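You operate a simulated robot arm through the tools that you are given. There is no shell and no other tool. Be economical: measure what you need, move in short steps, check, and stop when the job is done.

The job below is to be done with a simulated two-armed robot. You get a single attempt, and the scene is never put back.

JOB
Put one of the white tube cups from the top of the white table on the silver tray there.
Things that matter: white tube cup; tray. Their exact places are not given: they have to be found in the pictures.

The check looks at the end state, three seconds after you hand in, the way a careful person would. Anything else that was tipped, shoved, dropped, spilled or broken makes it a failure.

ROBOT AND FRAMES
Two 6-joint arms with two-finger parallel grippers on one trunk, on a base that drives. Base frame: it is fixed to the floor where the robot stands at the start and does not move with it; the origin is under the middle of the robot, x ahead of it, y to its left, z up. Lengths are in m, angles in degrees, forces in N, time in s.
The left shoulder is at the start at [0.06, 0.187, 1.197], the right one opposite. With the tool pointing down near the work surface each hand reaches from about 0.2 to 0.62 m from the robot's upright axis, wherever it stands, measured 20 degrees to its own side. Payload 1.57 kg a hand.
The tool frame of a hand sits at the grasp point between the pads (the TCP): z along the fingers, y along the line on which they close. The tips reach 0.03 m beyond it. Largest opening 0.11 m; finger width 0.024, thickness 0.012; the body of the gripper, 0.048 by 0.112 m, starts 0.078 m behind the TCP.
Orientation is that of the tool frame in the base frame, as [roll, pitch, yaw] about the fixed x, y, z axes, in that order (R = Rz(yaw) Ry(pitch) Rx(roll)). With the fingers straight down and closing along the base's y, the tool's x points along the base's -x, its y along +y and its z along -z.

CONTROLS
- The arms move only by the tool step_arm. It takes "left_steps", "right_steps" or both (then of equal length, played together; a hand with none holds still); each is a list of rows, each a list of 7 numbers: the shift along the tool's x, y, z in m, then the turn, a rotation vector about the tool's x, y, z in degrees, then the gripper command, from -1 (fully open) to 1 (shut), values between in proportion. In form: [[tx, ty, tz, ax, ay, az, jaw], ...]. A call has 1 to 10 rows; each row shifts and turns the commanded pose from where the row before left it, along the tool's axes as they then stand. Each row takes 0.2 s and may step no farther than 0.05 m and 8.6 degrees from the row before; otherwise, or with a gripper value out of range, the whole call is refused. A pose out of reach is approached as far as the arm can. The call stops where the force on the tool passes 40 N (or 10 N more than at its start, if that is more) or the arm is blocked; 0.2 s more then pass. Each finger travels about 0.153 m/s and halts on what it meets, pressing with about 26 N; the grip force reading is that of the motor and also rises with nothing between the fingers. The clock runs only during rows and for 0.2 s after the last one: add rows that do not move to give the fingers time. It gives the time, the measured TCP pose, the force on the tool (base axes), the opening and the grip force at its end, in the units of the frame above (readings bear some noise).
- Cameras (640 x 400 px; columns grow to the right, rows downward): "scene" is now at [0.0069, -0.0337, 1.7475]; the picture's right is [-0.26, -0.96, 0.00], its down [-0.73, 0.20, -0.65] and it looks along [0.63, -0.17, -0.76] (base axes); focal length 268 px, centre (320, 200). "left" rides on the left gripper at [0.07, -0.016, -0.141] in its tool frame; the picture's right is [0.23, 0.97, 0.00], its down [-0.86, 0.20, -0.48] and it looks along [-0.47, 0.11, 0.88] (tool axes); focal length 222 px, centre (320, 200). "right" rides on the right gripper at [0.07, 0.016, -0.141] in its tool frame; the picture's right is [-0.23, 0.97, 0.00], its down [-0.85, -0.20, -0.48] and it looks along [-0.47, -0.11, 0.88] (tool axes); focal length 222 px, centre (320, 200).
- snapshot(camera): a new picture of that camera. No time passes.
- slide_trunk(by): slides the trunk up (or, below 0, down) by that many m; the arms and the scene camera ride with it, the base frame stays. It gives what a move gives, with no picture.
- drive_base(legs): drives the robot by 1 to 6 legs, each [ahead, left, turn to the left] in m, m and degrees, along the robot's own axes; the way and the turn of a leg run together, so that a leg with both is an arc; at most 1.5 m and 180 degrees a leg. The arms and the cameras ride along, it lands a little off, and it stops where it bumps. It gives what a move gives.
- pan_tilt(pan, tilt): turns the head with the scene camera to pan (to the left, within 86 degrees either way) and tilt (down, from -29 to 69), counted from straight ahead of the robot. It gives what a move gives.
- locate(camera, pixels): there is no depth. For up to 12 entries [column, row, z] of the newest picture of that camera ("zoom" is the newest enlarged one), the place [x, y] in the base frame at which the ray of that pixel passes the height z, good to about 0.003 m, but the place of the scene camera against the robot may be out by one fixed shift of up to 0.025 m in any direction. No time passes.
- zoom(camera, box): a new picture of the part [left, top, right, bottom] of that camera's present view, enlarged. No time passes.
- close_job(): hands the job in; it is judged then, once.

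Work in short steps. Measure before you move; look again where a grasp or a placing could have gone wrong, and mend it. You have 80 turns and 78 pictures in all, those below and enlarged ones among them. Open the grippers and draw the arms clear of the work before you hand the job in, unless the task says otherwise; then end with one line.

The tools are called as a command line: name --argument value ..., lists and objects as JSON in quotes. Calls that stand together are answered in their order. step_arm: Moves the arms, as the interface text tells. Its arguments: {"type":"object","properties":{"left_steps":{"type":"array","items":{"type":"array","items":{"type":"number"}}},"right_steps":{"type":"array","items":{"type":"array","items":{"type":"number"}}}},"required":[]} The other tools are called the same way: slide_trunk (by) slides the trunk up or down; drive_base (legs) drives the base; pan_tilt (pan, tilt) turns the head that bears the scene camera; snapshot (camera) takes a picture; locate (camera, pixels) gives the place at which the rays of pixels pass given heights; zoom (camera, box) takes an enlarged picture of a part of a camera's view; close_job () hands the job in.

At the start:

```text
clock: 0.0
left_position: [0.4689, 0.0186, 1.1185]
left_tcp_rot: [179.9, 0.0, -179.9]
left_force: [0.6, 0.1, 0.0]
left_width: 0.1099
left_gripper_force: 0.1
right_position: [0.4026, -0.2675, 1.208]
right_tcp_rot: [-179.9, 0.0, -179.9]
right_force: [0.2, 0.2, -0.1]
right_width: 0.11
right_gripper_force: 0.0
trunk travel left (down, up): [-0.825, 0.165]
robot x, y, heading: [0.0022, 0.0012, 0.1]
head pan, tilt: [-15.2, 49.4]
```

scene: 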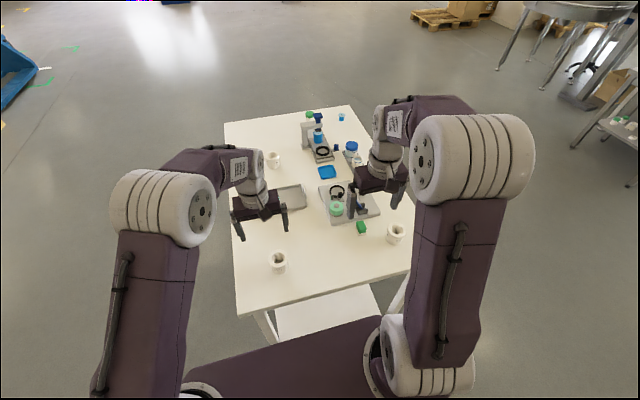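
right: 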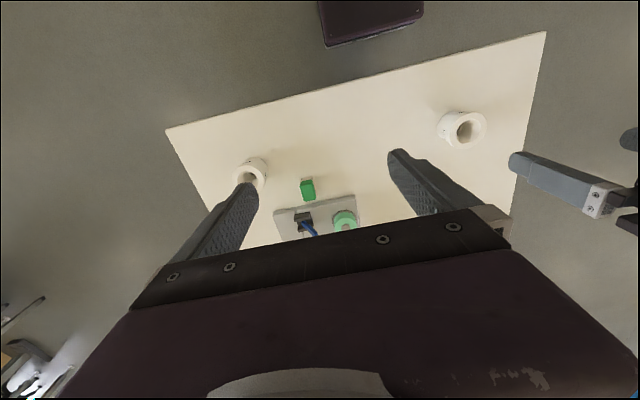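
left: 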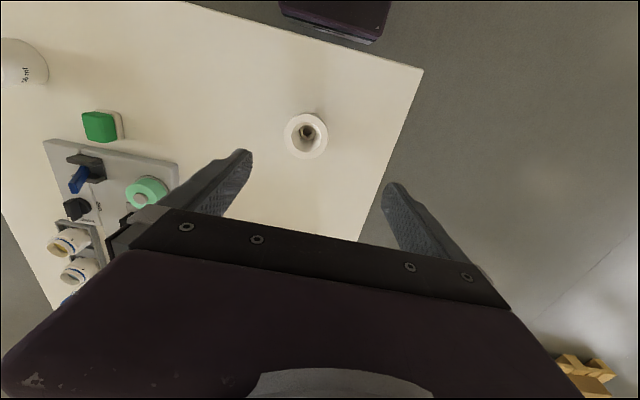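

The scene shows white cups at about (278,262), (396,233) and (272,159), and a silver tray partly hidden by the left gripper at about (290,197). I zoom in on the table to tell them apart.

zoom --camera "scene" --box '[220, 100, 420, 300]'

locate --camera "scene" --pixels '[[278, 266, 0.86], [278, 256, 0.92], [396, 237, 0.86], [272, 163, 0.86], [290, 197, 0.86], [239, 315, 0.86], [225, 123, 0.86], [349, 106, 0.86], [411, 272, 0.86]]'

```text
2.00 times, centred on (320, 200) of scene
```

zoom: 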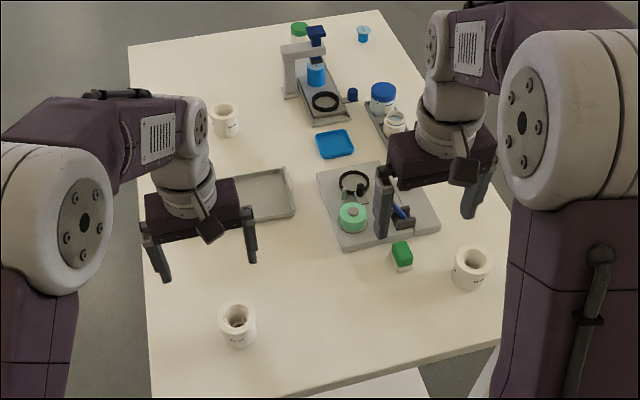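

```text
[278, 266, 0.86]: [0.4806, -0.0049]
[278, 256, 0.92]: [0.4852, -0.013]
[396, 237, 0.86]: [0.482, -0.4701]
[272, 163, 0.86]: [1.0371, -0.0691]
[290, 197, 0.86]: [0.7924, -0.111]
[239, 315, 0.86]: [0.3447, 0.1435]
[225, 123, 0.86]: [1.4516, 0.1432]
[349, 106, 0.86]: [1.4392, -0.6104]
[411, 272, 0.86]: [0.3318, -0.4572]
```

I take a close look at the near cup with the left wrist camera and the scene camera.

zoom --camera "left" --box '[250, 90, 370, 170]'

zoom --camera "scene" --box '[250, 230, 310, 290]'

locate --camera "left" --pixels '[[306, 135, 0.92], [306, 135, 0.86], [284, 134, 0.92], [328, 135, 0.92], [306, 113, 0.92], [306, 158, 0.92], [97, 126, 0.88]]'

```text
5.00 times, centred on (310, 130) of left
```

zoom: 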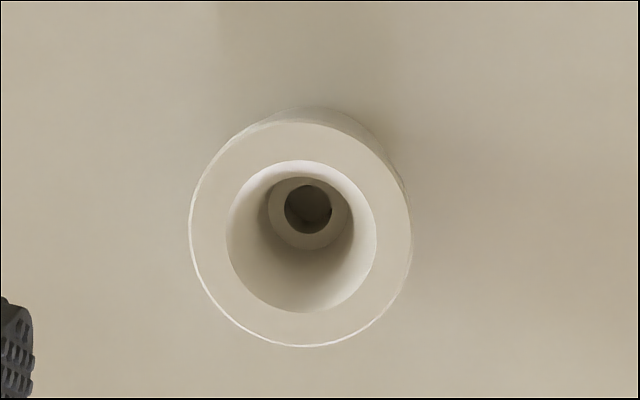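

```text
6.67 times, centred on (280, 260) of scene
```

zoom: 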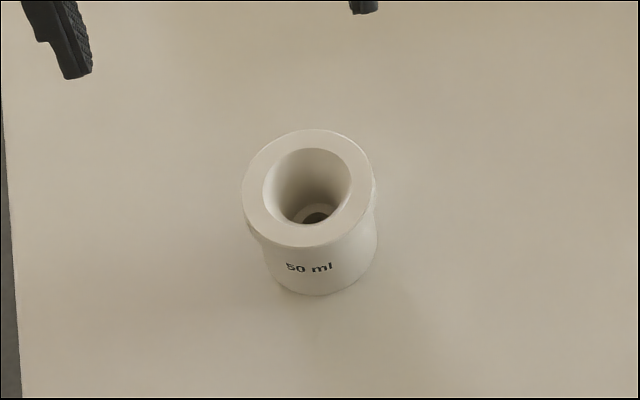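

```text
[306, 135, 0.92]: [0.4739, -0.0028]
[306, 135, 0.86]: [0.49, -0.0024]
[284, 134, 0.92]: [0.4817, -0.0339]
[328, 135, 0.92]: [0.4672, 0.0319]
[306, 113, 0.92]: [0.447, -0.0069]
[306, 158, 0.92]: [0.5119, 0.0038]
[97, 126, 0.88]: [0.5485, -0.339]
```

The cup is a 50 ml tube cup, rim about 0.068 m wide, centred near (0.475, -0.002). I shift above it and lower to z≈1.02, well above the rim, to measure again.

step_arm --left_steps '[[-0.006, -0.021, 0.02, 0, 0, 0, -1], [0, 0, 0.04, 0, 0, 0, -1], [0, 0, 0.04, 0, 0, 0, -1], [0, 0, 0, 0, 0, 0, -1]]'

snapshot --camera "left"

snapshot --camera "scene"

```text
clock: 1.0
left_position: [0.4744, -0.0051, 1.0197]
left_tcp_rot: [-180.0, -0.1, -180.0]
left_force: [-0.6, 0.2, -0.4]
left_width: 0.1102
left_gripper_force: 0.0
right_position: [0.4015, -0.2679, 1.2081]
right_tcp_rot: [-180.0, 0.0, 180.0]
right_force: [-0.8, -0.9, 0.4]
right_width: 0.11
right_gripper_force: 0.1
trunk travel left (down, up): [-0.825, 0.165]
robot x, y, heading: [-0.0003, 0.0008, 0.0]
head pan, tilt: [-15.2, 49.4]
```

```text
71 pictures are left
```

left: 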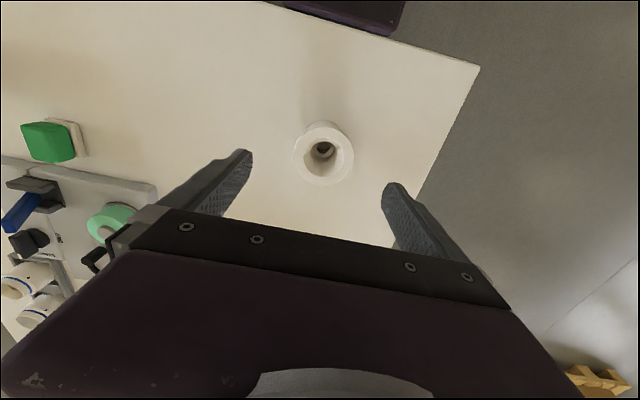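

```text
70 pictures are left
```

scene: 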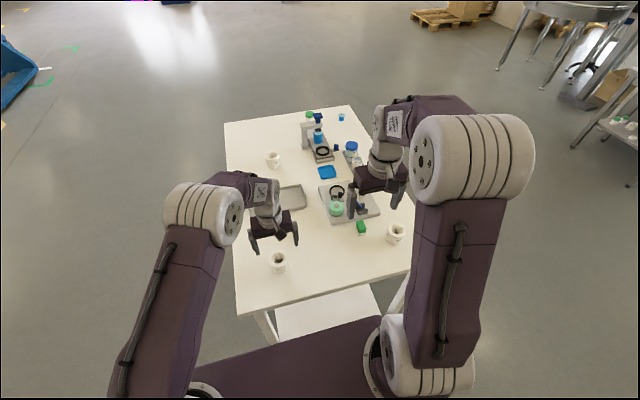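

The rim is now centred at about (324,155) in the left picture. I locate it at several heights to fix the cup's position and height by comparison with the first view.

locate --camera "left" --pixels '[[324, 155, 0.92], [324, 155, 0.91], [324, 155, 0.93], [293, 155, 0.92], [354, 155, 0.92], [480, 68, 0.86], [268, 2, 0.86], [324, 155, 0.86], [316, 123, 0.86]]'

zoom --camera "left" --box '[264, 110, 384, 190]'

```text
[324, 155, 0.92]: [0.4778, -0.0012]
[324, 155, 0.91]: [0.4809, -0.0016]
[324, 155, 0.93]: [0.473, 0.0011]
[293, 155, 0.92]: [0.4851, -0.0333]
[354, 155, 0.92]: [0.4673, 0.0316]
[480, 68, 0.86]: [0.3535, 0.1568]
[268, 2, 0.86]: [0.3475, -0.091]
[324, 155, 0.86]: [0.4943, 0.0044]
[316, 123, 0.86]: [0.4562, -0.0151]
```

```text
5.00 times, centred on (324, 150) of left
```

zoom: 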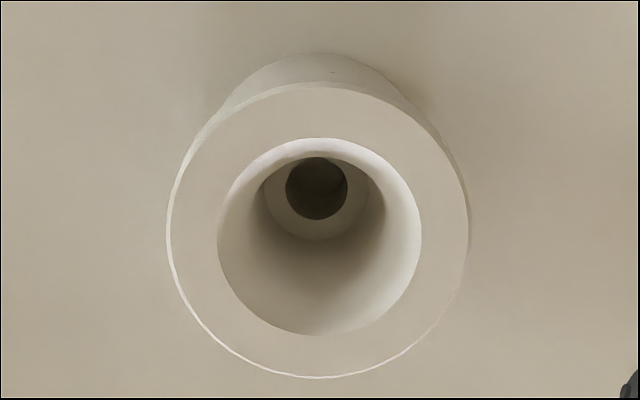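

The rim works out at z≈0.921, diameter 0.067 m, centre (0.477, -0.001). Now I check the tray, which is partly visible at (292,197), for size and place.

zoom --camera "scene" --box '[240, 140, 340, 240]'

```text
4.00 times, centred on (290, 190) of scene
```

zoom: 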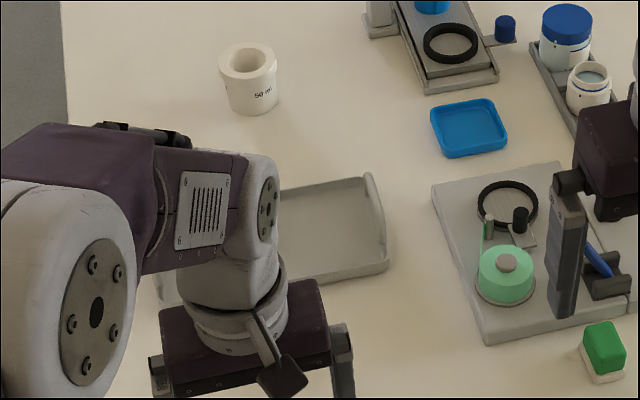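

I locate the tray's corners and, as a calibration, the cup rim centre in the same scene view.

locate --camera "zoom" --pixels '[[370, 178, 0.88], [388, 268, 0.865], [162, 300, 0.865], [280, 192, 0.88], [310, 230, 0.865]]'

locate --camera "scene" --pixels '[[278.5, 258.2, 0.921]]'

```text
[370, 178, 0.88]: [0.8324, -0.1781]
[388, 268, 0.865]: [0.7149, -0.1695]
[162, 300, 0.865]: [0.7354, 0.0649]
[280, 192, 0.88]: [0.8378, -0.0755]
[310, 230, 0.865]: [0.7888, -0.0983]
```

```text
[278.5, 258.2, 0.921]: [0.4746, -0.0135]
```

Correcting by the scene shift (+0.002, +0.012), the tray spans x≈0.72–0.835, y≈-0.165–0.075, beyond straight-down reach, so I need to drive some. I look down in front of the base to see the clearance.

pan_tilt --pan 0 --tilt 69

snapshot --camera "scene"

```text
clock: 1.8
left_position: [0.4762, -0.0048, 1.0193]
left_tcp_rot: [-179.9, 0.1, 180.0]
left_force: [0.5, -1.0, 0.0]
left_width: 0.11
left_gripper_force: 0.0
right_position: [0.4006, -0.2679, 1.2072]
right_tcp_rot: [-180.0, 0.1, -179.9]
right_force: [-0.3, -0.7, 0.6]
right_width: 0.1103
right_gripper_force: 0.0
trunk travel left (down, up): [-0.825, 0.165]
robot x, y, heading: [0.0022, 0.0032, -0.3]
head pan, tilt: [0.0, 68.8]
```

```text
67 pictures are left
```

scene: 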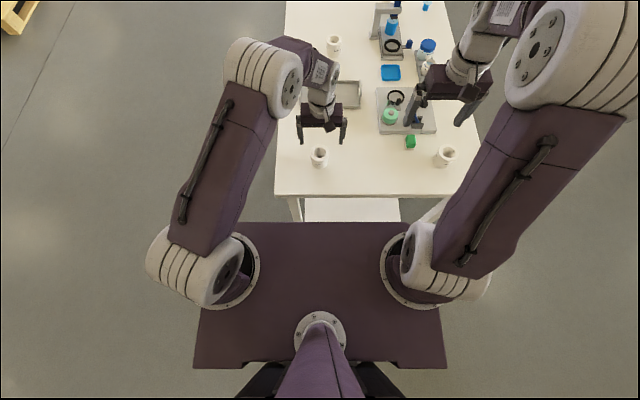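

In the first right-wrist picture the floor in front of the table edge is free, and a purple robot part shows at (370,40); the white plate is a shelf under the table. I locate that purple part and the shoulder plate's front edge.

locate --camera "right" --pixels '[[327, 45, 1.15], [327, 45, 0.86], [327, 45, 0.4], [327, 45, 0.2], [423, 18, 0.4], [423, 18, 0.86], [400, 68, 0.86]]'

locate --camera "scene" --pixels '[[320, 222, 1.15], [320, 222, 0.9], [320, 196, 0.86], [305, 222, 0.3], [400, 222, 0.3], [210, 222, 1.15]]'

snapshot --camera "right"

```text
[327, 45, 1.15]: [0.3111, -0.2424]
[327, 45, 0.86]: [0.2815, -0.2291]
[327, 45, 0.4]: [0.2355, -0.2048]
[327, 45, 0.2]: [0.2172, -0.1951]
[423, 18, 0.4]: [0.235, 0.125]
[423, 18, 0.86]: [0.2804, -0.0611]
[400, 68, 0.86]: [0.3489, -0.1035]
```

```text
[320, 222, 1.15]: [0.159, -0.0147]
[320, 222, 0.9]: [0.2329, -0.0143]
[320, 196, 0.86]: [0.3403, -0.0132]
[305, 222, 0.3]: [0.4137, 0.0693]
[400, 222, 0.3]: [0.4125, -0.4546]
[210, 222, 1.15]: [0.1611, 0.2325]
```

```text
66 pictures are left
```

right: 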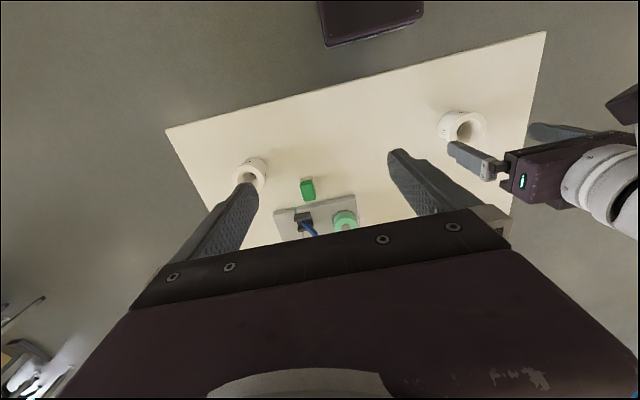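

The base front is at x≈0.23 while the table legs and shelf start near 0.35, so I can't get closer from the front; after grasping I'll drive around to the table's left side facing the tray. First I lower over the cup to z≈0.91 (tips 0.88).

step_arm --left_steps '[[-0.001, 0.004, 0.03, 0, 0, 0, -1], [0, 0, 0.03, 0, 0, 0, -1], [0, 0, 0.025, 0, 0, 0, -1], [0, 0, 0.025, 0, 0, 0, -1], [0, 0, 0, 0, 0, 0, -1]]'

snapshot --camera "left"

```text
clock: 3.0
left_position: [0.4752, 0.0019, 0.9087]
left_tcp_rot: [180.0, 0.1, 180.0]
left_force: [0.3, 0.8, -0.2]
left_width: 0.11
left_gripper_force: 0.0
right_position: [0.3998, -0.2675, 1.2077]
right_tcp_rot: [179.9, 0.1, -179.9]
right_force: [0.4, 0.8, 0.6]
right_width: 0.1102
right_gripper_force: 0.1
trunk travel left (down, up): [-0.825, 0.165]
robot x, y, heading: [-0.0015, 0.0006, 0.2]
head pan, tilt: [0.0, 68.8]
```

```text
65 pictures are left
```

left: 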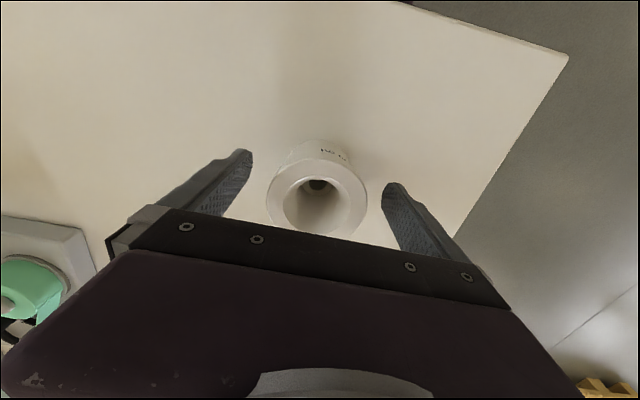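

The cup sits centred between the fingers (rim centre about (317,195)). I close slowly over several rows.

step_arm --left_steps '[[0, 0, 0, 0, 0, 0, -0.2], [0, 0, 0, 0, 0, 0, 0.0], [0, 0, 0, 0, 0, 0, 0.3], [0, 0, 0, 0, 0, 0, 1], [0, 0, 0, 0, 0, 0, 1], [0, 0, 0, 0, 0, 0, 1]]'

snapshot --camera "left"

```text
clock: 4.4
left_position: [0.4732, 0.0008, 0.9087]
left_tcp_rot: [180.0, 0.1, 180.0]
left_force: [0.3, -0.1, 1.6]
left_width: 0.065
left_gripper_force: 25.9
right_position: [0.401, -0.2668, 1.2063]
right_tcp_rot: [179.9, 0.0, -179.9]
right_force: [-0.2, 0.1, 0.5]
right_width: 0.1103
right_gripper_force: 0.0
trunk travel left (down, up): [-0.825, 0.165]
robot x, y, heading: [-0.0019, 0.0001, -0.3]
head pan, tilt: [0.0, 68.8]
```

```text
64 pictures are left
```

left: 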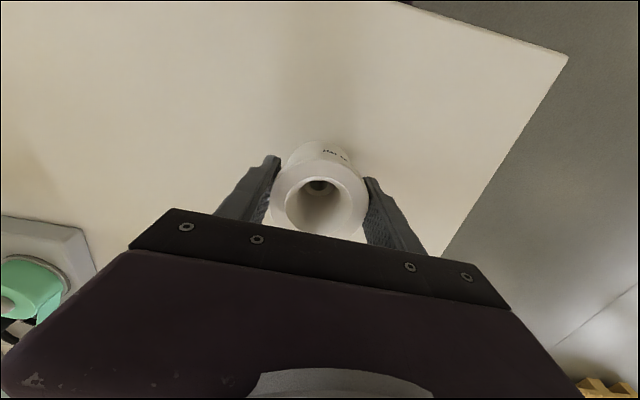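

The cup is gripped at width 0.065 with 26 N. I lift it to about z=1.16.

step_arm --left_steps '[[0, 0, -0.02, 0, 0, 0, 1], [0, 0, -0.03, 0, 0, 0, 1], [0, 0, -0.04, 0, 0, 0, 1], [0, 0, -0.04, 0, 0, 0, 1], [0, 0, -0.04, 0, 0, 0, 1], [0, 0, -0.04, 0, 0, 0, 1], [0, 0, -0.04, 0, 0, 0, 1], [0, 0, 0, 0, 0, 0, 1]]'

snapshot --camera "left"

pan_tilt --pan 60 --tilt 45

snapshot --camera "scene"

```text
clock: 6.2
left_position: [0.4751, 0.0017, 1.1583]
left_tcp_rot: [-180.0, 0.0, 180.0]
left_force: [0.5, -1.2, -1.6]
left_width: 0.0647
left_gripper_force: 25.9
right_position: [0.4015, -0.2672, 1.2071]
right_tcp_rot: [179.9, 0.0, -179.9]
right_force: [-0.7, -0.2, 0.0]
right_width: 0.1101
right_gripper_force: 0.0
trunk travel left (down, up): [-0.825, 0.165]
robot x, y, heading: [-0.0013, -0.0013, 0.2]
head pan, tilt: [0.0, 68.8]
```

```text
63 pictures are left
```

left: 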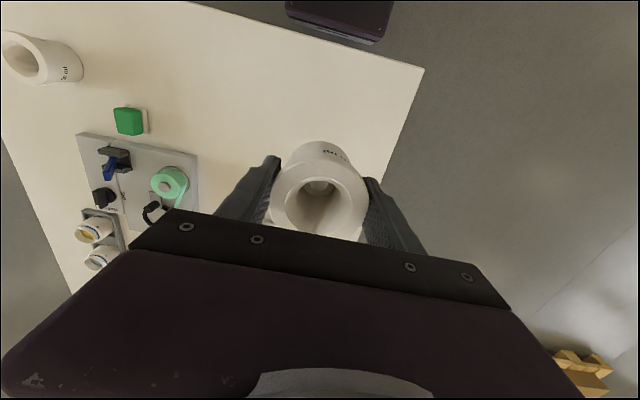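

```text
clock: 7.5
left_position: [0.4762, 0.0031, 1.158]
left_tcp_rot: [180.0, 0.0, 180.0]
left_force: [0.7, 0.7, -1.2]
left_width: 0.0645
left_gripper_force: 25.8
right_position: [0.4012, -0.267, 1.2069]
right_tcp_rot: [180.0, 0.0, -179.9]
right_force: [0.0, 0.3, 0.3]
right_width: 0.11
right_gripper_force: 0.1
trunk travel left (down, up): [-0.825, 0.165]
robot x, y, heading: [0.0009, 0.0018, 0.0]
head pan, tilt: [60.0, 45.0]
```

```text
62 pictures are left
```

scene: 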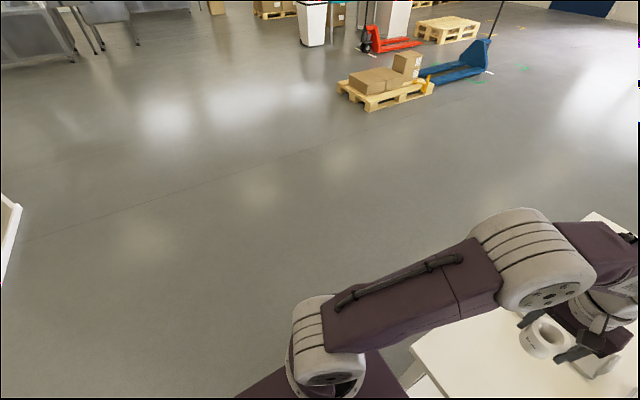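

The cup is held and the floor to the left is clear, but something white shows at the picture's left edge (10,240). I turn the head further to check it before driving.

pan_tilt --pan 86 --tilt 45

snapshot --camera "scene"

locate --camera "scene" --pixels '[[200, 250, 0.0], [200, 250, 0.8]]'

```text
clock: 8.4
left_position: [0.4756, 0.0029, 1.1592]
left_tcp_rot: [180.0, -0.1, 179.9]
left_force: [0.5, -0.1, -1.0]
left_width: 0.0648
left_gripper_force: 26.1
right_position: [0.4017, -0.2668, 1.2079]
right_tcp_rot: [180.0, 0.0, -179.9]
right_force: [-1.4, 0.0, 0.6]
right_width: 0.1101
right_gripper_force: 0.1
trunk travel left (down, up): [-0.825, 0.165]
robot x, y, heading: [-0.0011, 0.0011, 0.0]
head pan, tilt: [85.9, 45.0]
```

```text
61 pictures are left
```

scene: 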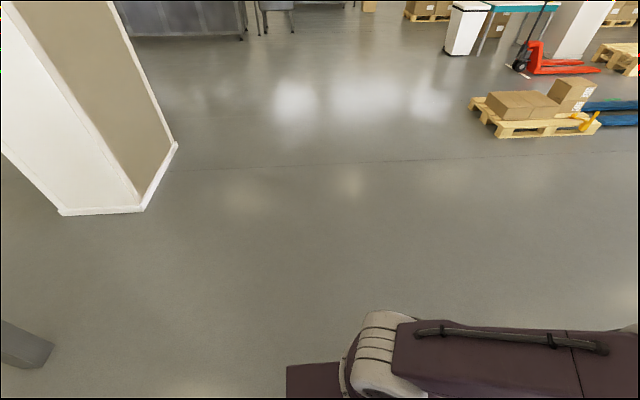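

```text
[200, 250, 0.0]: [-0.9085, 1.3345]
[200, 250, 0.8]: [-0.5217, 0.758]
```

A pillar stands to the left-rear and a grey thing at (25,345); I locate them to check clearance for a turn.

locate --camera "scene" --pixels '[[143, 210, 0.0], [178, 145, 0.0], [50, 350, 0.0], [50, 345, 0.5], [50, 345, 0.9], [286, 370, 1.15], [286, 370, 0.2]]'

```text
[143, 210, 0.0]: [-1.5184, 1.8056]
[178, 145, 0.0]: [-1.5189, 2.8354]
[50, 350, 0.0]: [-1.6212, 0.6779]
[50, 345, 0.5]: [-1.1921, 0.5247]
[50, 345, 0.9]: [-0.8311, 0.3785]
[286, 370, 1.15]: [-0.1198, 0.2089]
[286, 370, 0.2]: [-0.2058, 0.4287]
```

The nearest of these is more than 0.8 m behind; the turn at (0, 0.6) is clear. I drive left 0.6, turn right 90°, then slide along the table's left side by 0.7.

drive_base --legs '[[0, 0.6, 0], [0, 0, -90], [0, 0.7, 0]]'

pan_tilt --pan 0 --tilt 60

snapshot --camera "scene"

snapshot --camera "left"

```text
clock: 19.1
left_position: [0.711, 0.1086, 1.1587]
left_tcp_rot: [180.0, 0.1, 89.5]
left_force: [-0.2, 0.3, -0.9]
left_width: 0.064
left_gripper_force: 26.6
right_position: [0.4419, 0.1843, 1.2077]
right_tcp_rot: [179.8, 0.0, 89.5]
right_force: [0.1, -0.2, -0.1]
right_width: 0.11
right_gripper_force: 0.0
trunk travel left (down, up): [-0.825, 0.165]
robot x, y, heading: [0.7138, 0.5833, -90.4]
head pan, tilt: [85.9, 45.0]
```

```text
clock: 20.7
left_position: [0.7097, 0.1073, 1.158]
left_tcp_rot: [-180.0, 0.0, 89.4]
left_force: [0.4, -0.4, -0.7]
left_width: 0.0641
left_gripper_force: 26.0
right_position: [0.443, 0.1858, 1.2093]
right_tcp_rot: [-180.0, 0.0, 89.5]
right_force: [0.9, 0.2, 0.0]
right_width: 0.11
right_gripper_force: 0.0
trunk travel left (down, up): [-0.825, 0.165]
robot x, y, heading: [0.714, 0.5826, -90.5]
head pan, tilt: [0.0, 60.0]
```

```text
60 pictures are left
```

scene: 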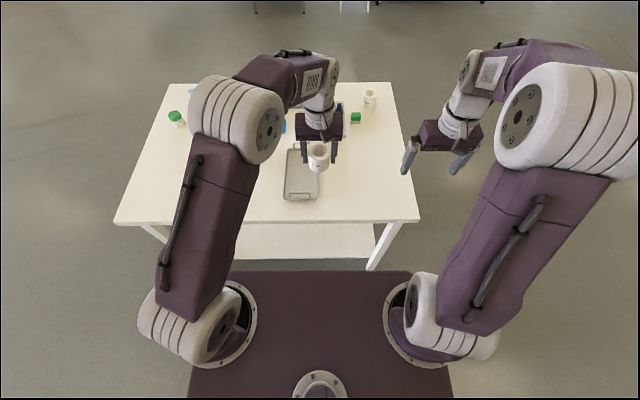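

```text
59 pictures are left
```

left: 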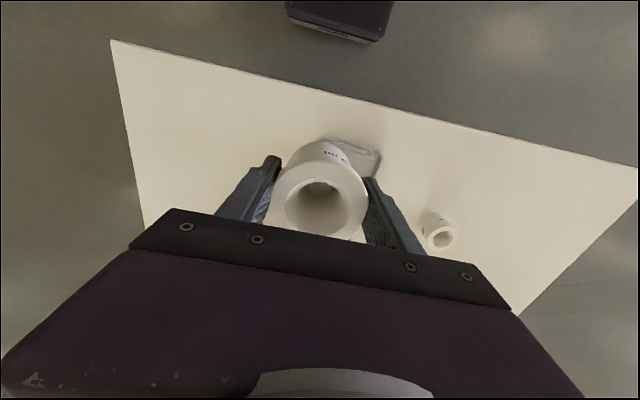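

The robot is at (0.714, 0.583) facing the tray's side, cup still held. I zoom in on the tray at about (302,175) to locate it again from here.

zoom --camera "scene" --box '[260, 120, 360, 220]'

locate --camera "left" --pixels '[[320, 140, 0.87], [376, 152, 0.87], [374, 178, 0.86]]'

```text
4.00 times, centred on (310, 170) of scene
```

zoom: 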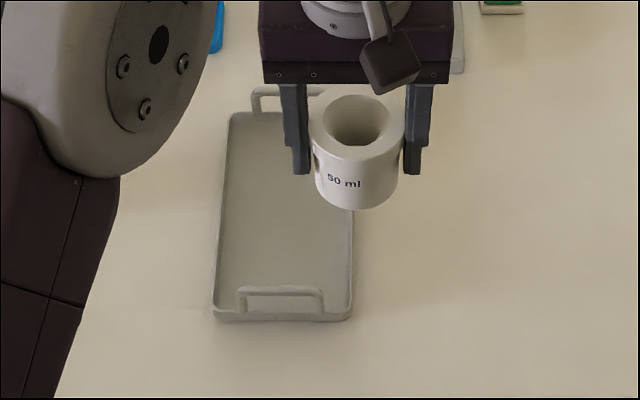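

```text
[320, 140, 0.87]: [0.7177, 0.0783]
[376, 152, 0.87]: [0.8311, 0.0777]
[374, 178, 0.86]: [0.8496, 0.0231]
```

The tray is now clear: inner floor between columns 218–352 and rows 110–310 of the zoom, handles at both ends. I locate its corners.

locate --camera "zoom" --pixels '[[214, 315, 0.87], [353, 315, 0.87], [230, 115, 0.87], [284, 300, 0.86], [238, 290, 0.89], [255, 88, 0.89], [360, 122, 1.17], [223, 300, 0.865], [346, 300, 0.865]]'

```text
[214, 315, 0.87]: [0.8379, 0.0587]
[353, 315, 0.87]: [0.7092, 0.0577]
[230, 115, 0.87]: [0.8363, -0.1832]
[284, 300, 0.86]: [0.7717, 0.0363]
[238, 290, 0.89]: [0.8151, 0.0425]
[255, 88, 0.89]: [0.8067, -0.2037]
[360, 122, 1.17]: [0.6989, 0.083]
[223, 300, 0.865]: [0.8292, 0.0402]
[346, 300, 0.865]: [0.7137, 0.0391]
```

The wrist camera and the shifted scene readings agree: tray x≈0.718–0.84, y≈-0.165–0.078, middle about (0.78, -0.045). I drive ahead 0.10 and view from the wrist.

drive_base --legs '[[0.1, 0, 0]]'

snapshot --camera "left"

zoom --camera "scene" --box '[260, 120, 360, 220]'

```text
clock: 21.9
left_position: [0.7085, 0.0139, 1.1596]
left_tcp_rot: [180.0, 0.1, 89.3]
left_force: [0.4, 0.5, -1.6]
left_width: 0.0638
left_gripper_force: 25.8
right_position: [0.4412, 0.09, 1.21]
right_tcp_rot: [-180.0, 0.2, 89.4]
right_force: [0.1, 0.6, 0.2]
right_width: 0.1099
right_gripper_force: 0.1
trunk travel left (down, up): [-0.825, 0.165]
robot x, y, heading: [0.7153, 0.4869, -90.7]
head pan, tilt: [0.0, 60.0]
```

```text
57 pictures are left
```

left: 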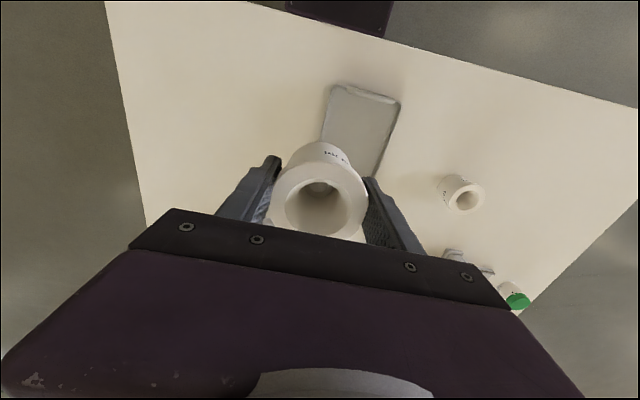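

```text
4.00 times, centred on (310, 170) of scene
```

zoom: 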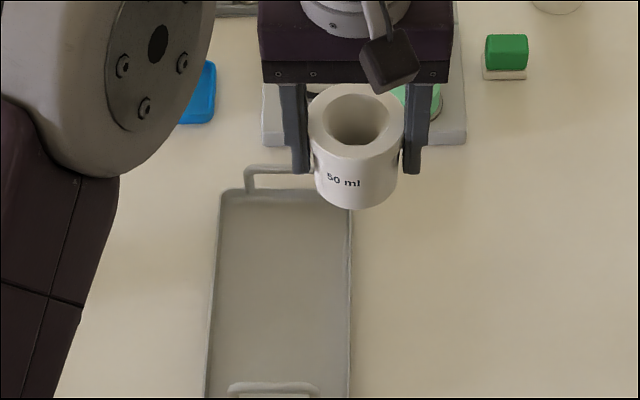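

I locate the tray's near corners and right edge in the left picture ((331,88), (400,101)).

locate --camera "left" --pixels '[[331, 88, 0.875], [400, 101, 0.875], [382, 165, 0.87], [320, 140, 0.87]]'

locate --camera "zoom" --pixels '[[220, 190, 0.875], [350, 212, 0.875], [246, 168, 0.89], [230, 385, 0.89], [318, 385, 0.89], [357, 127, 1.17]]'

step_arm --left_steps '[[-0.01, 0.018, 0, 0, 0, 0, 1], [-0.012, 0.018, 0, 0, 0, 0, 1], [-0.012, 0.018, 0, 0, 0, 0, 1], [-0.011, 0.016, 0, 0, 0, 0, 1], [0, 0, 0.03, 0, 0, 0, 1], [0, 0, 0.03, 0, 0, 0, 1], [0, 0, 0, 0, 0, 0, 1]]'

snapshot --camera "left"

snapshot --camera "scene"

```text
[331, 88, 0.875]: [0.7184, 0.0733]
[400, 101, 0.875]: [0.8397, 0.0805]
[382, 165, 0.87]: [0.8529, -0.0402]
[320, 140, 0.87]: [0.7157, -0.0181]
```

```text
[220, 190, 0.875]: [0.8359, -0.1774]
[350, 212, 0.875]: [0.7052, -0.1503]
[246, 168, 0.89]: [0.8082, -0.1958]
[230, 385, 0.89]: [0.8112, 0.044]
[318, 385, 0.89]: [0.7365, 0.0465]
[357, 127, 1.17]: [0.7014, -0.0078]
```

```text
clock: 23.5
left_position: [0.7776, -0.0335, 1.0973]
left_tcp_rot: [180.0, 0.0, 89.3]
left_force: [-0.3, -0.1, -1.8]
left_width: 0.0636
left_gripper_force: 25.8
right_position: [0.4412, 0.0871, 1.2077]
right_tcp_rot: [180.0, 0.1, 89.4]
right_force: [0.2, 0.3, -0.3]
right_width: 0.1098
right_gripper_force: 0.1
trunk travel left (down, up): [-0.825, 0.165]
robot x, y, heading: [0.714, 0.4855, -90.9]
head pan, tilt: [0.0, 60.0]
```

```text
55 pictures are left
```

left: 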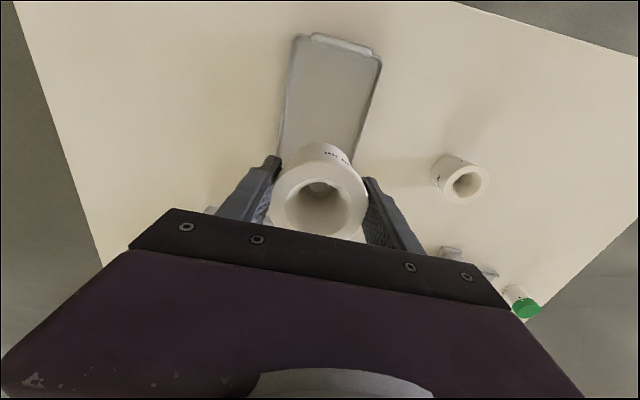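

```text
54 pictures are left
```

scene: 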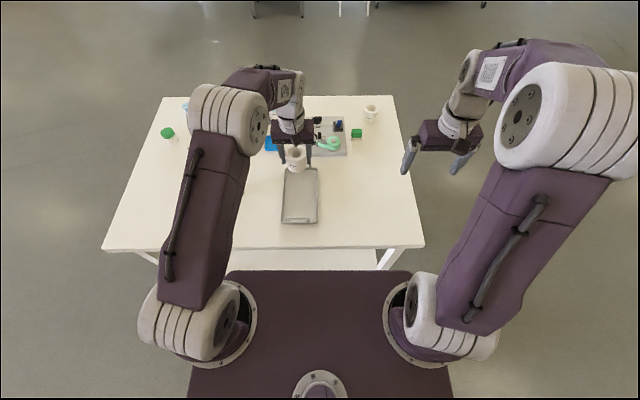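

The TCP (0.778, -0.034) is over the tray's middle. I lower to z≈0.94 and check the picture again.

step_arm --left_steps '[[0, 0, 0.03, 0, 0, 0, 1], [0, 0, 0.03, 0, 0, 0, 1], [0, 0, 0.03, 0, 0, 0, 1], [0, 0, 0.03, 0, 0, 0, 1], [0, 0, 0.03, 0, 0, 0, 1], [0, 0, 0, 0, 0, 0, 1]]'

snapshot --camera "left"

zoom --camera "scene" --box '[250, 130, 350, 230]'

```text
clock: 24.9
left_position: [0.7783, -0.0346, 0.9485]
left_tcp_rot: [-180.0, 0.0, 89.3]
left_force: [-0.3, 0.2, -0.5]
left_width: 0.0636
left_gripper_force: 26.0
right_position: [0.4394, 0.0878, 1.2081]
right_tcp_rot: [179.9, 0.0, 89.4]
right_force: [0.4, -0.2, 0.2]
right_width: 0.11
right_gripper_force: 0.1
trunk travel left (down, up): [-0.825, 0.165]
robot x, y, heading: [0.713, 0.485, -90.8]
head pan, tilt: [0.0, 60.0]
```

```text
53 pictures are left
```

left: 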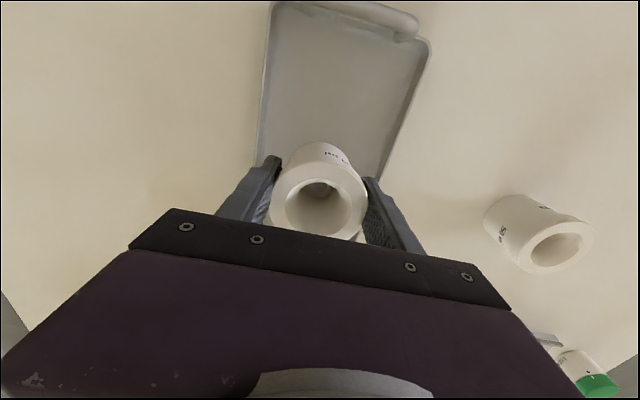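

```text
4.00 times, centred on (300, 180) of scene
```

zoom: 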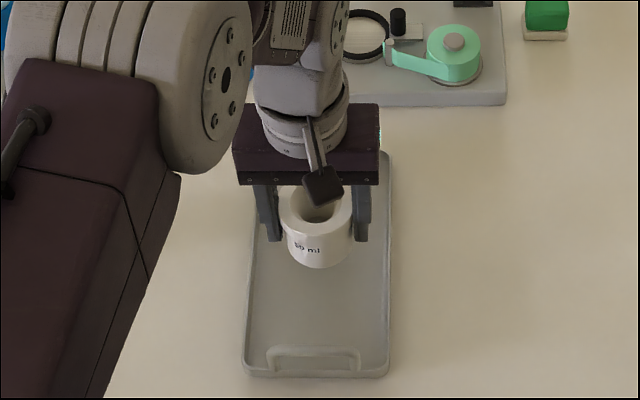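

The cup is centred across the tray (scene: cup col 316 between walls 250–390). I lower slowly until contact.

step_arm --left_steps '[[0, 0, 0.015, 0, 0, 0, 1], [0, 0, 0.01, 0, 0, 0, 1], [0, 0, 0.006, 0, 0, 0, 1], [0, 0, 0, 0, 0, 0, 1]]'

```text
clock: 25.9
left_position: [0.7782, -0.0354, 0.9175]
left_tcp_rot: [-179.9, 0.0, 89.3]
left_force: [-0.1, 0.1, -1.5]
left_width: 0.0639
left_gripper_force: 26.8
right_position: [0.4402, 0.0882, 1.2075]
right_tcp_rot: [179.9, 0.0, 89.4]
right_force: [-0.4, -0.3, -0.1]
right_width: 0.1098
right_gripper_force: 0.1
trunk travel left (down, up): [-0.825, 0.165]
robot x, y, heading: [0.7131, 0.4847, -90.8]
head pan, tilt: [0.0, 60.0]
```

No contact yet at 0.9175; I go down in 2 mm steps.

step_arm --left_steps '[[0, 0, 0.002, 0, 0, 0, 1], [0, 0, 0.001, 0, 0, 0, 1], [0, 0, 0.001, 0, 0, 0, 1], [0, 0, 0, 0, 0, 0, 1]]'

```text
clock: 26.9
left_position: [0.7788, -0.0355, 0.9141]
left_tcp_rot: [-180.0, 0.0, 89.2]
left_force: [0.2, -0.3, -0.6]
left_width: 0.0638
left_gripper_force: 26.0
right_position: [0.4406, 0.0874, 1.2077]
right_tcp_rot: [-179.9, 0.0, 89.4]
right_force: [0.5, 0.9, 0.6]
right_width: 0.1099
right_gripper_force: 0.1
trunk travel left (down, up): [-0.825, 0.165]
robot x, y, heading: [0.7109, 0.4853, -90.8]
head pan, tilt: [0.0, 60.0]
```

Still no clear contact; 2 mm more.

step_arm --left_steps '[[0, 0, 0.001, 0, 0, 0, 1], [0, 0, 0.001, 0, 0, 0, 1], [0, 0, 0, 0, 0, 0, 1]]'

```text
clock: 27.7
left_position: [0.7784, -0.0358, 0.9135]
left_tcp_rot: [180.0, 0.1, 89.2]
left_force: [-0.3, -0.1, 6.4]
left_width: 0.0636
left_gripper_force: 26.0
right_position: [0.44, 0.0878, 1.2091]
right_tcp_rot: [180.0, 0.0, 89.4]
right_force: [0.4, -0.5, 0.1]
right_width: 0.1099
right_gripper_force: 0.1
trunk travel left (down, up): [-0.825, 0.165]
robot x, y, heading: [0.7119, 0.4885, -90.5]
head pan, tilt: [0.0, 60.0]
```

Contact is felt (6 N up at z 0.9135). I open gently to about 0.09 so the fingers stay within the walls, then rise.

step_arm --left_steps '[[0, 0, 0, 0, 0, 0, -0.2], [0, 0, 0, 0, 0, 0, -0.4], [0, 0, 0, 0, 0, 0, -0.55], [0, 0, 0, 0, 0, 0, -0.55]]'

snapshot --camera "left"

```text
clock: 28.7
left_position: [0.7779, -0.0363, 0.9116]
left_tcp_rot: [180.0, 0.0, 89.3]
left_force: [0.1, -0.3, 0.3]
left_width: 0.0853
left_gripper_force: 0.0
right_position: [0.4395, 0.0866, 1.2079]
right_tcp_rot: [-180.0, 0.0, 89.4]
right_force: [-0.1, 0.5, -1.0]
right_width: 0.1102
right_gripper_force: 0.1
trunk travel left (down, up): [-0.825, 0.165]
robot x, y, heading: [0.7072, 0.4855, -90.8]
head pan, tilt: [0.0, 60.0]
```

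```text
51 pictures are left
```

left: 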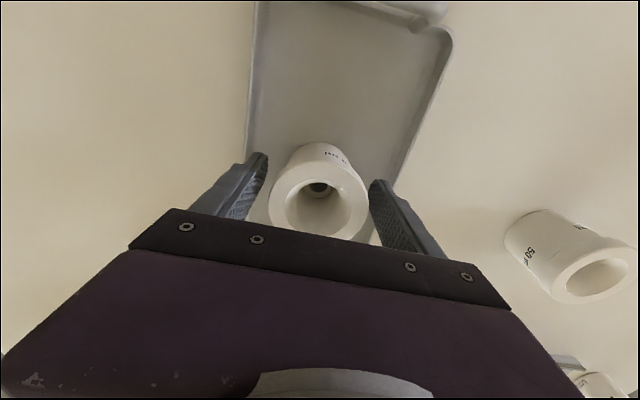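

The cup stands free between both fingers. I rise straight up, then open fully.

step_arm --left_steps '[[0, 0, -0.01, 0, 0, 0, -0.6], [0, 0, -0.02, 0, 0, 0, -0.6], [0, 0, -0.03, 0, 0, 0, -0.6], [0, 0, -0.04, 0, 0, 0, -0.6], [0, 0, -0.04, 0, 0, 0, -1], [0, 0, -0.04, 0, 0, 0, -1], [0, 0, -0.04, 0, 0, 0, -1], [0, 0, 0, 0, 0, 0, -1]]'

drive_base --legs '[[-0.3, 0, 0]]'

snapshot --camera "scene"

zoom --camera "scene" --box '[250, 80, 350, 180]'

```text
clock: 30.5
left_position: [0.78, -0.0327, 1.1309]
left_tcp_rot: [-180.0, 0.1, 89.3]
left_force: [0.1, 0.1, -0.3]
left_width: 0.1102
left_gripper_force: 0.1
right_position: [0.4408, 0.0872, 1.2071]
right_tcp_rot: [-179.9, 0.0, 89.4]
right_force: [0.5, -0.5, 0.5]
right_width: 0.11
right_gripper_force: 0.2
trunk travel left (down, up): [-0.825, 0.165]
robot x, y, heading: [0.7159, 0.4821, -90.8]
head pan, tilt: [0.0, 60.0]
```

```text
clock: 32.5
left_position: [0.7828, 0.2685, 1.1296]
left_tcp_rot: [179.9, 0.0, 89.1]
left_force: [-0.3, -0.6, -0.4]
left_width: 0.11
left_gripper_force: 0.1
right_position: [0.443, 0.39, 1.2069]
right_tcp_rot: [180.0, -0.1, 89.2]
right_force: [0.0, -0.3, -0.2]
right_width: 0.11
right_gripper_force: 0.1
trunk travel left (down, up): [-0.825, 0.165]
robot x, y, heading: [0.7169, 0.7898, -90.9]
head pan, tilt: [0.0, 60.0]
```

```text
50 pictures are left
```

scene: 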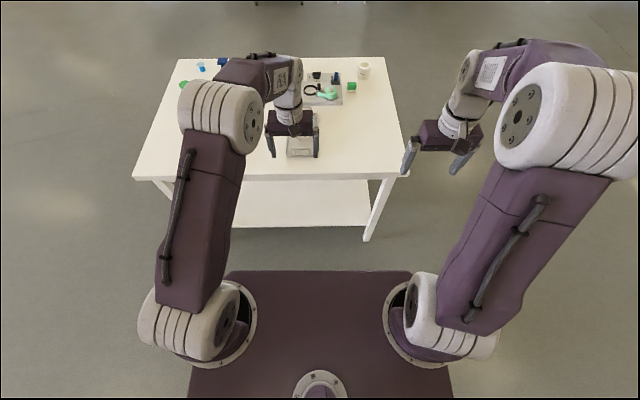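

```text
4.00 times, centred on (300, 130) of scene
```

zoom: 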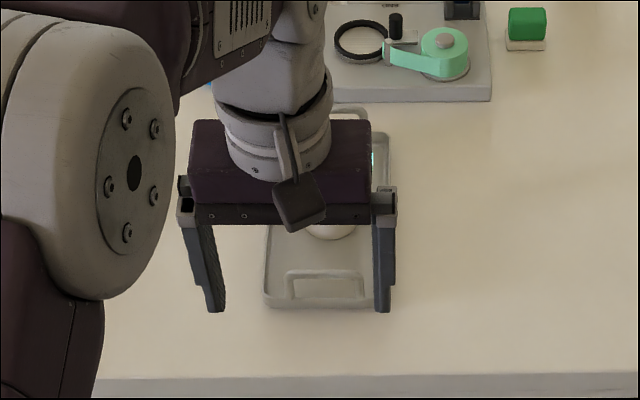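

The cup is hidden behind the hand; the left wrist camera, or moving the arm to its left, will show it. I shift the left hand outward and look.

step_arm --left_steps '[[0, 0.04, 0, 0, 0, 0, -1], [0, 0.04, 0, 0, 0, 0, -1], [0, 0.04, 0, 0, 0, 0, -1], [0, 0.04, 0, 0, 0, 0, -1], [0, 0, 0, 0, 0, 0, -1]]'

zoom --camera "scene" --box '[250, 80, 350, 180]'

```text
clock: 33.7
left_position: [0.942, 0.2664, 1.1298]
left_tcp_rot: [180.0, 0.0, 89.1]
left_force: [0.6, -0.6, 0.3]
left_width: 0.1103
left_gripper_force: 0.1
right_position: [0.4423, 0.3918, 1.2078]
right_tcp_rot: [-180.0, 0.0, 89.1]
right_force: [0.1, -0.3, 0.7]
right_width: 0.1102
right_gripper_force: 0.1
trunk travel left (down, up): [-0.825, 0.165]
robot x, y, heading: [0.7152, 0.7906, -91.1]
head pan, tilt: [0.0, 60.0]
```

```text
4.00 times, centred on (300, 130) of scene
```

zoom: 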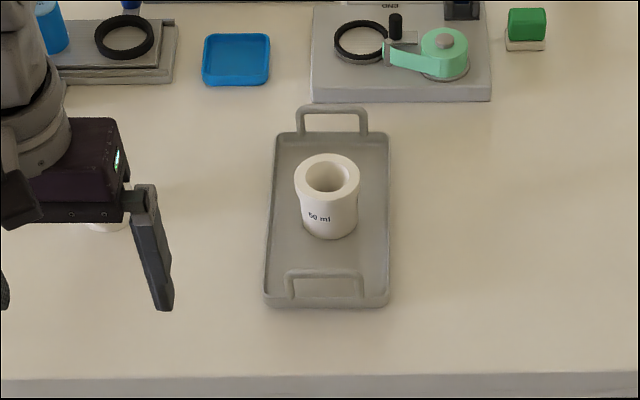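

The cup stands upright in the middle of the tray, the other objects are undisturbed, and both grippers are open and clear. I hand the job in.

close_job

```text
The job is handed in.
```

One white 50 ml tube cup now stands upright in the middle of the silver tray; nothing else in the last pictures looked moved, and both grippers are open and clear of the table.
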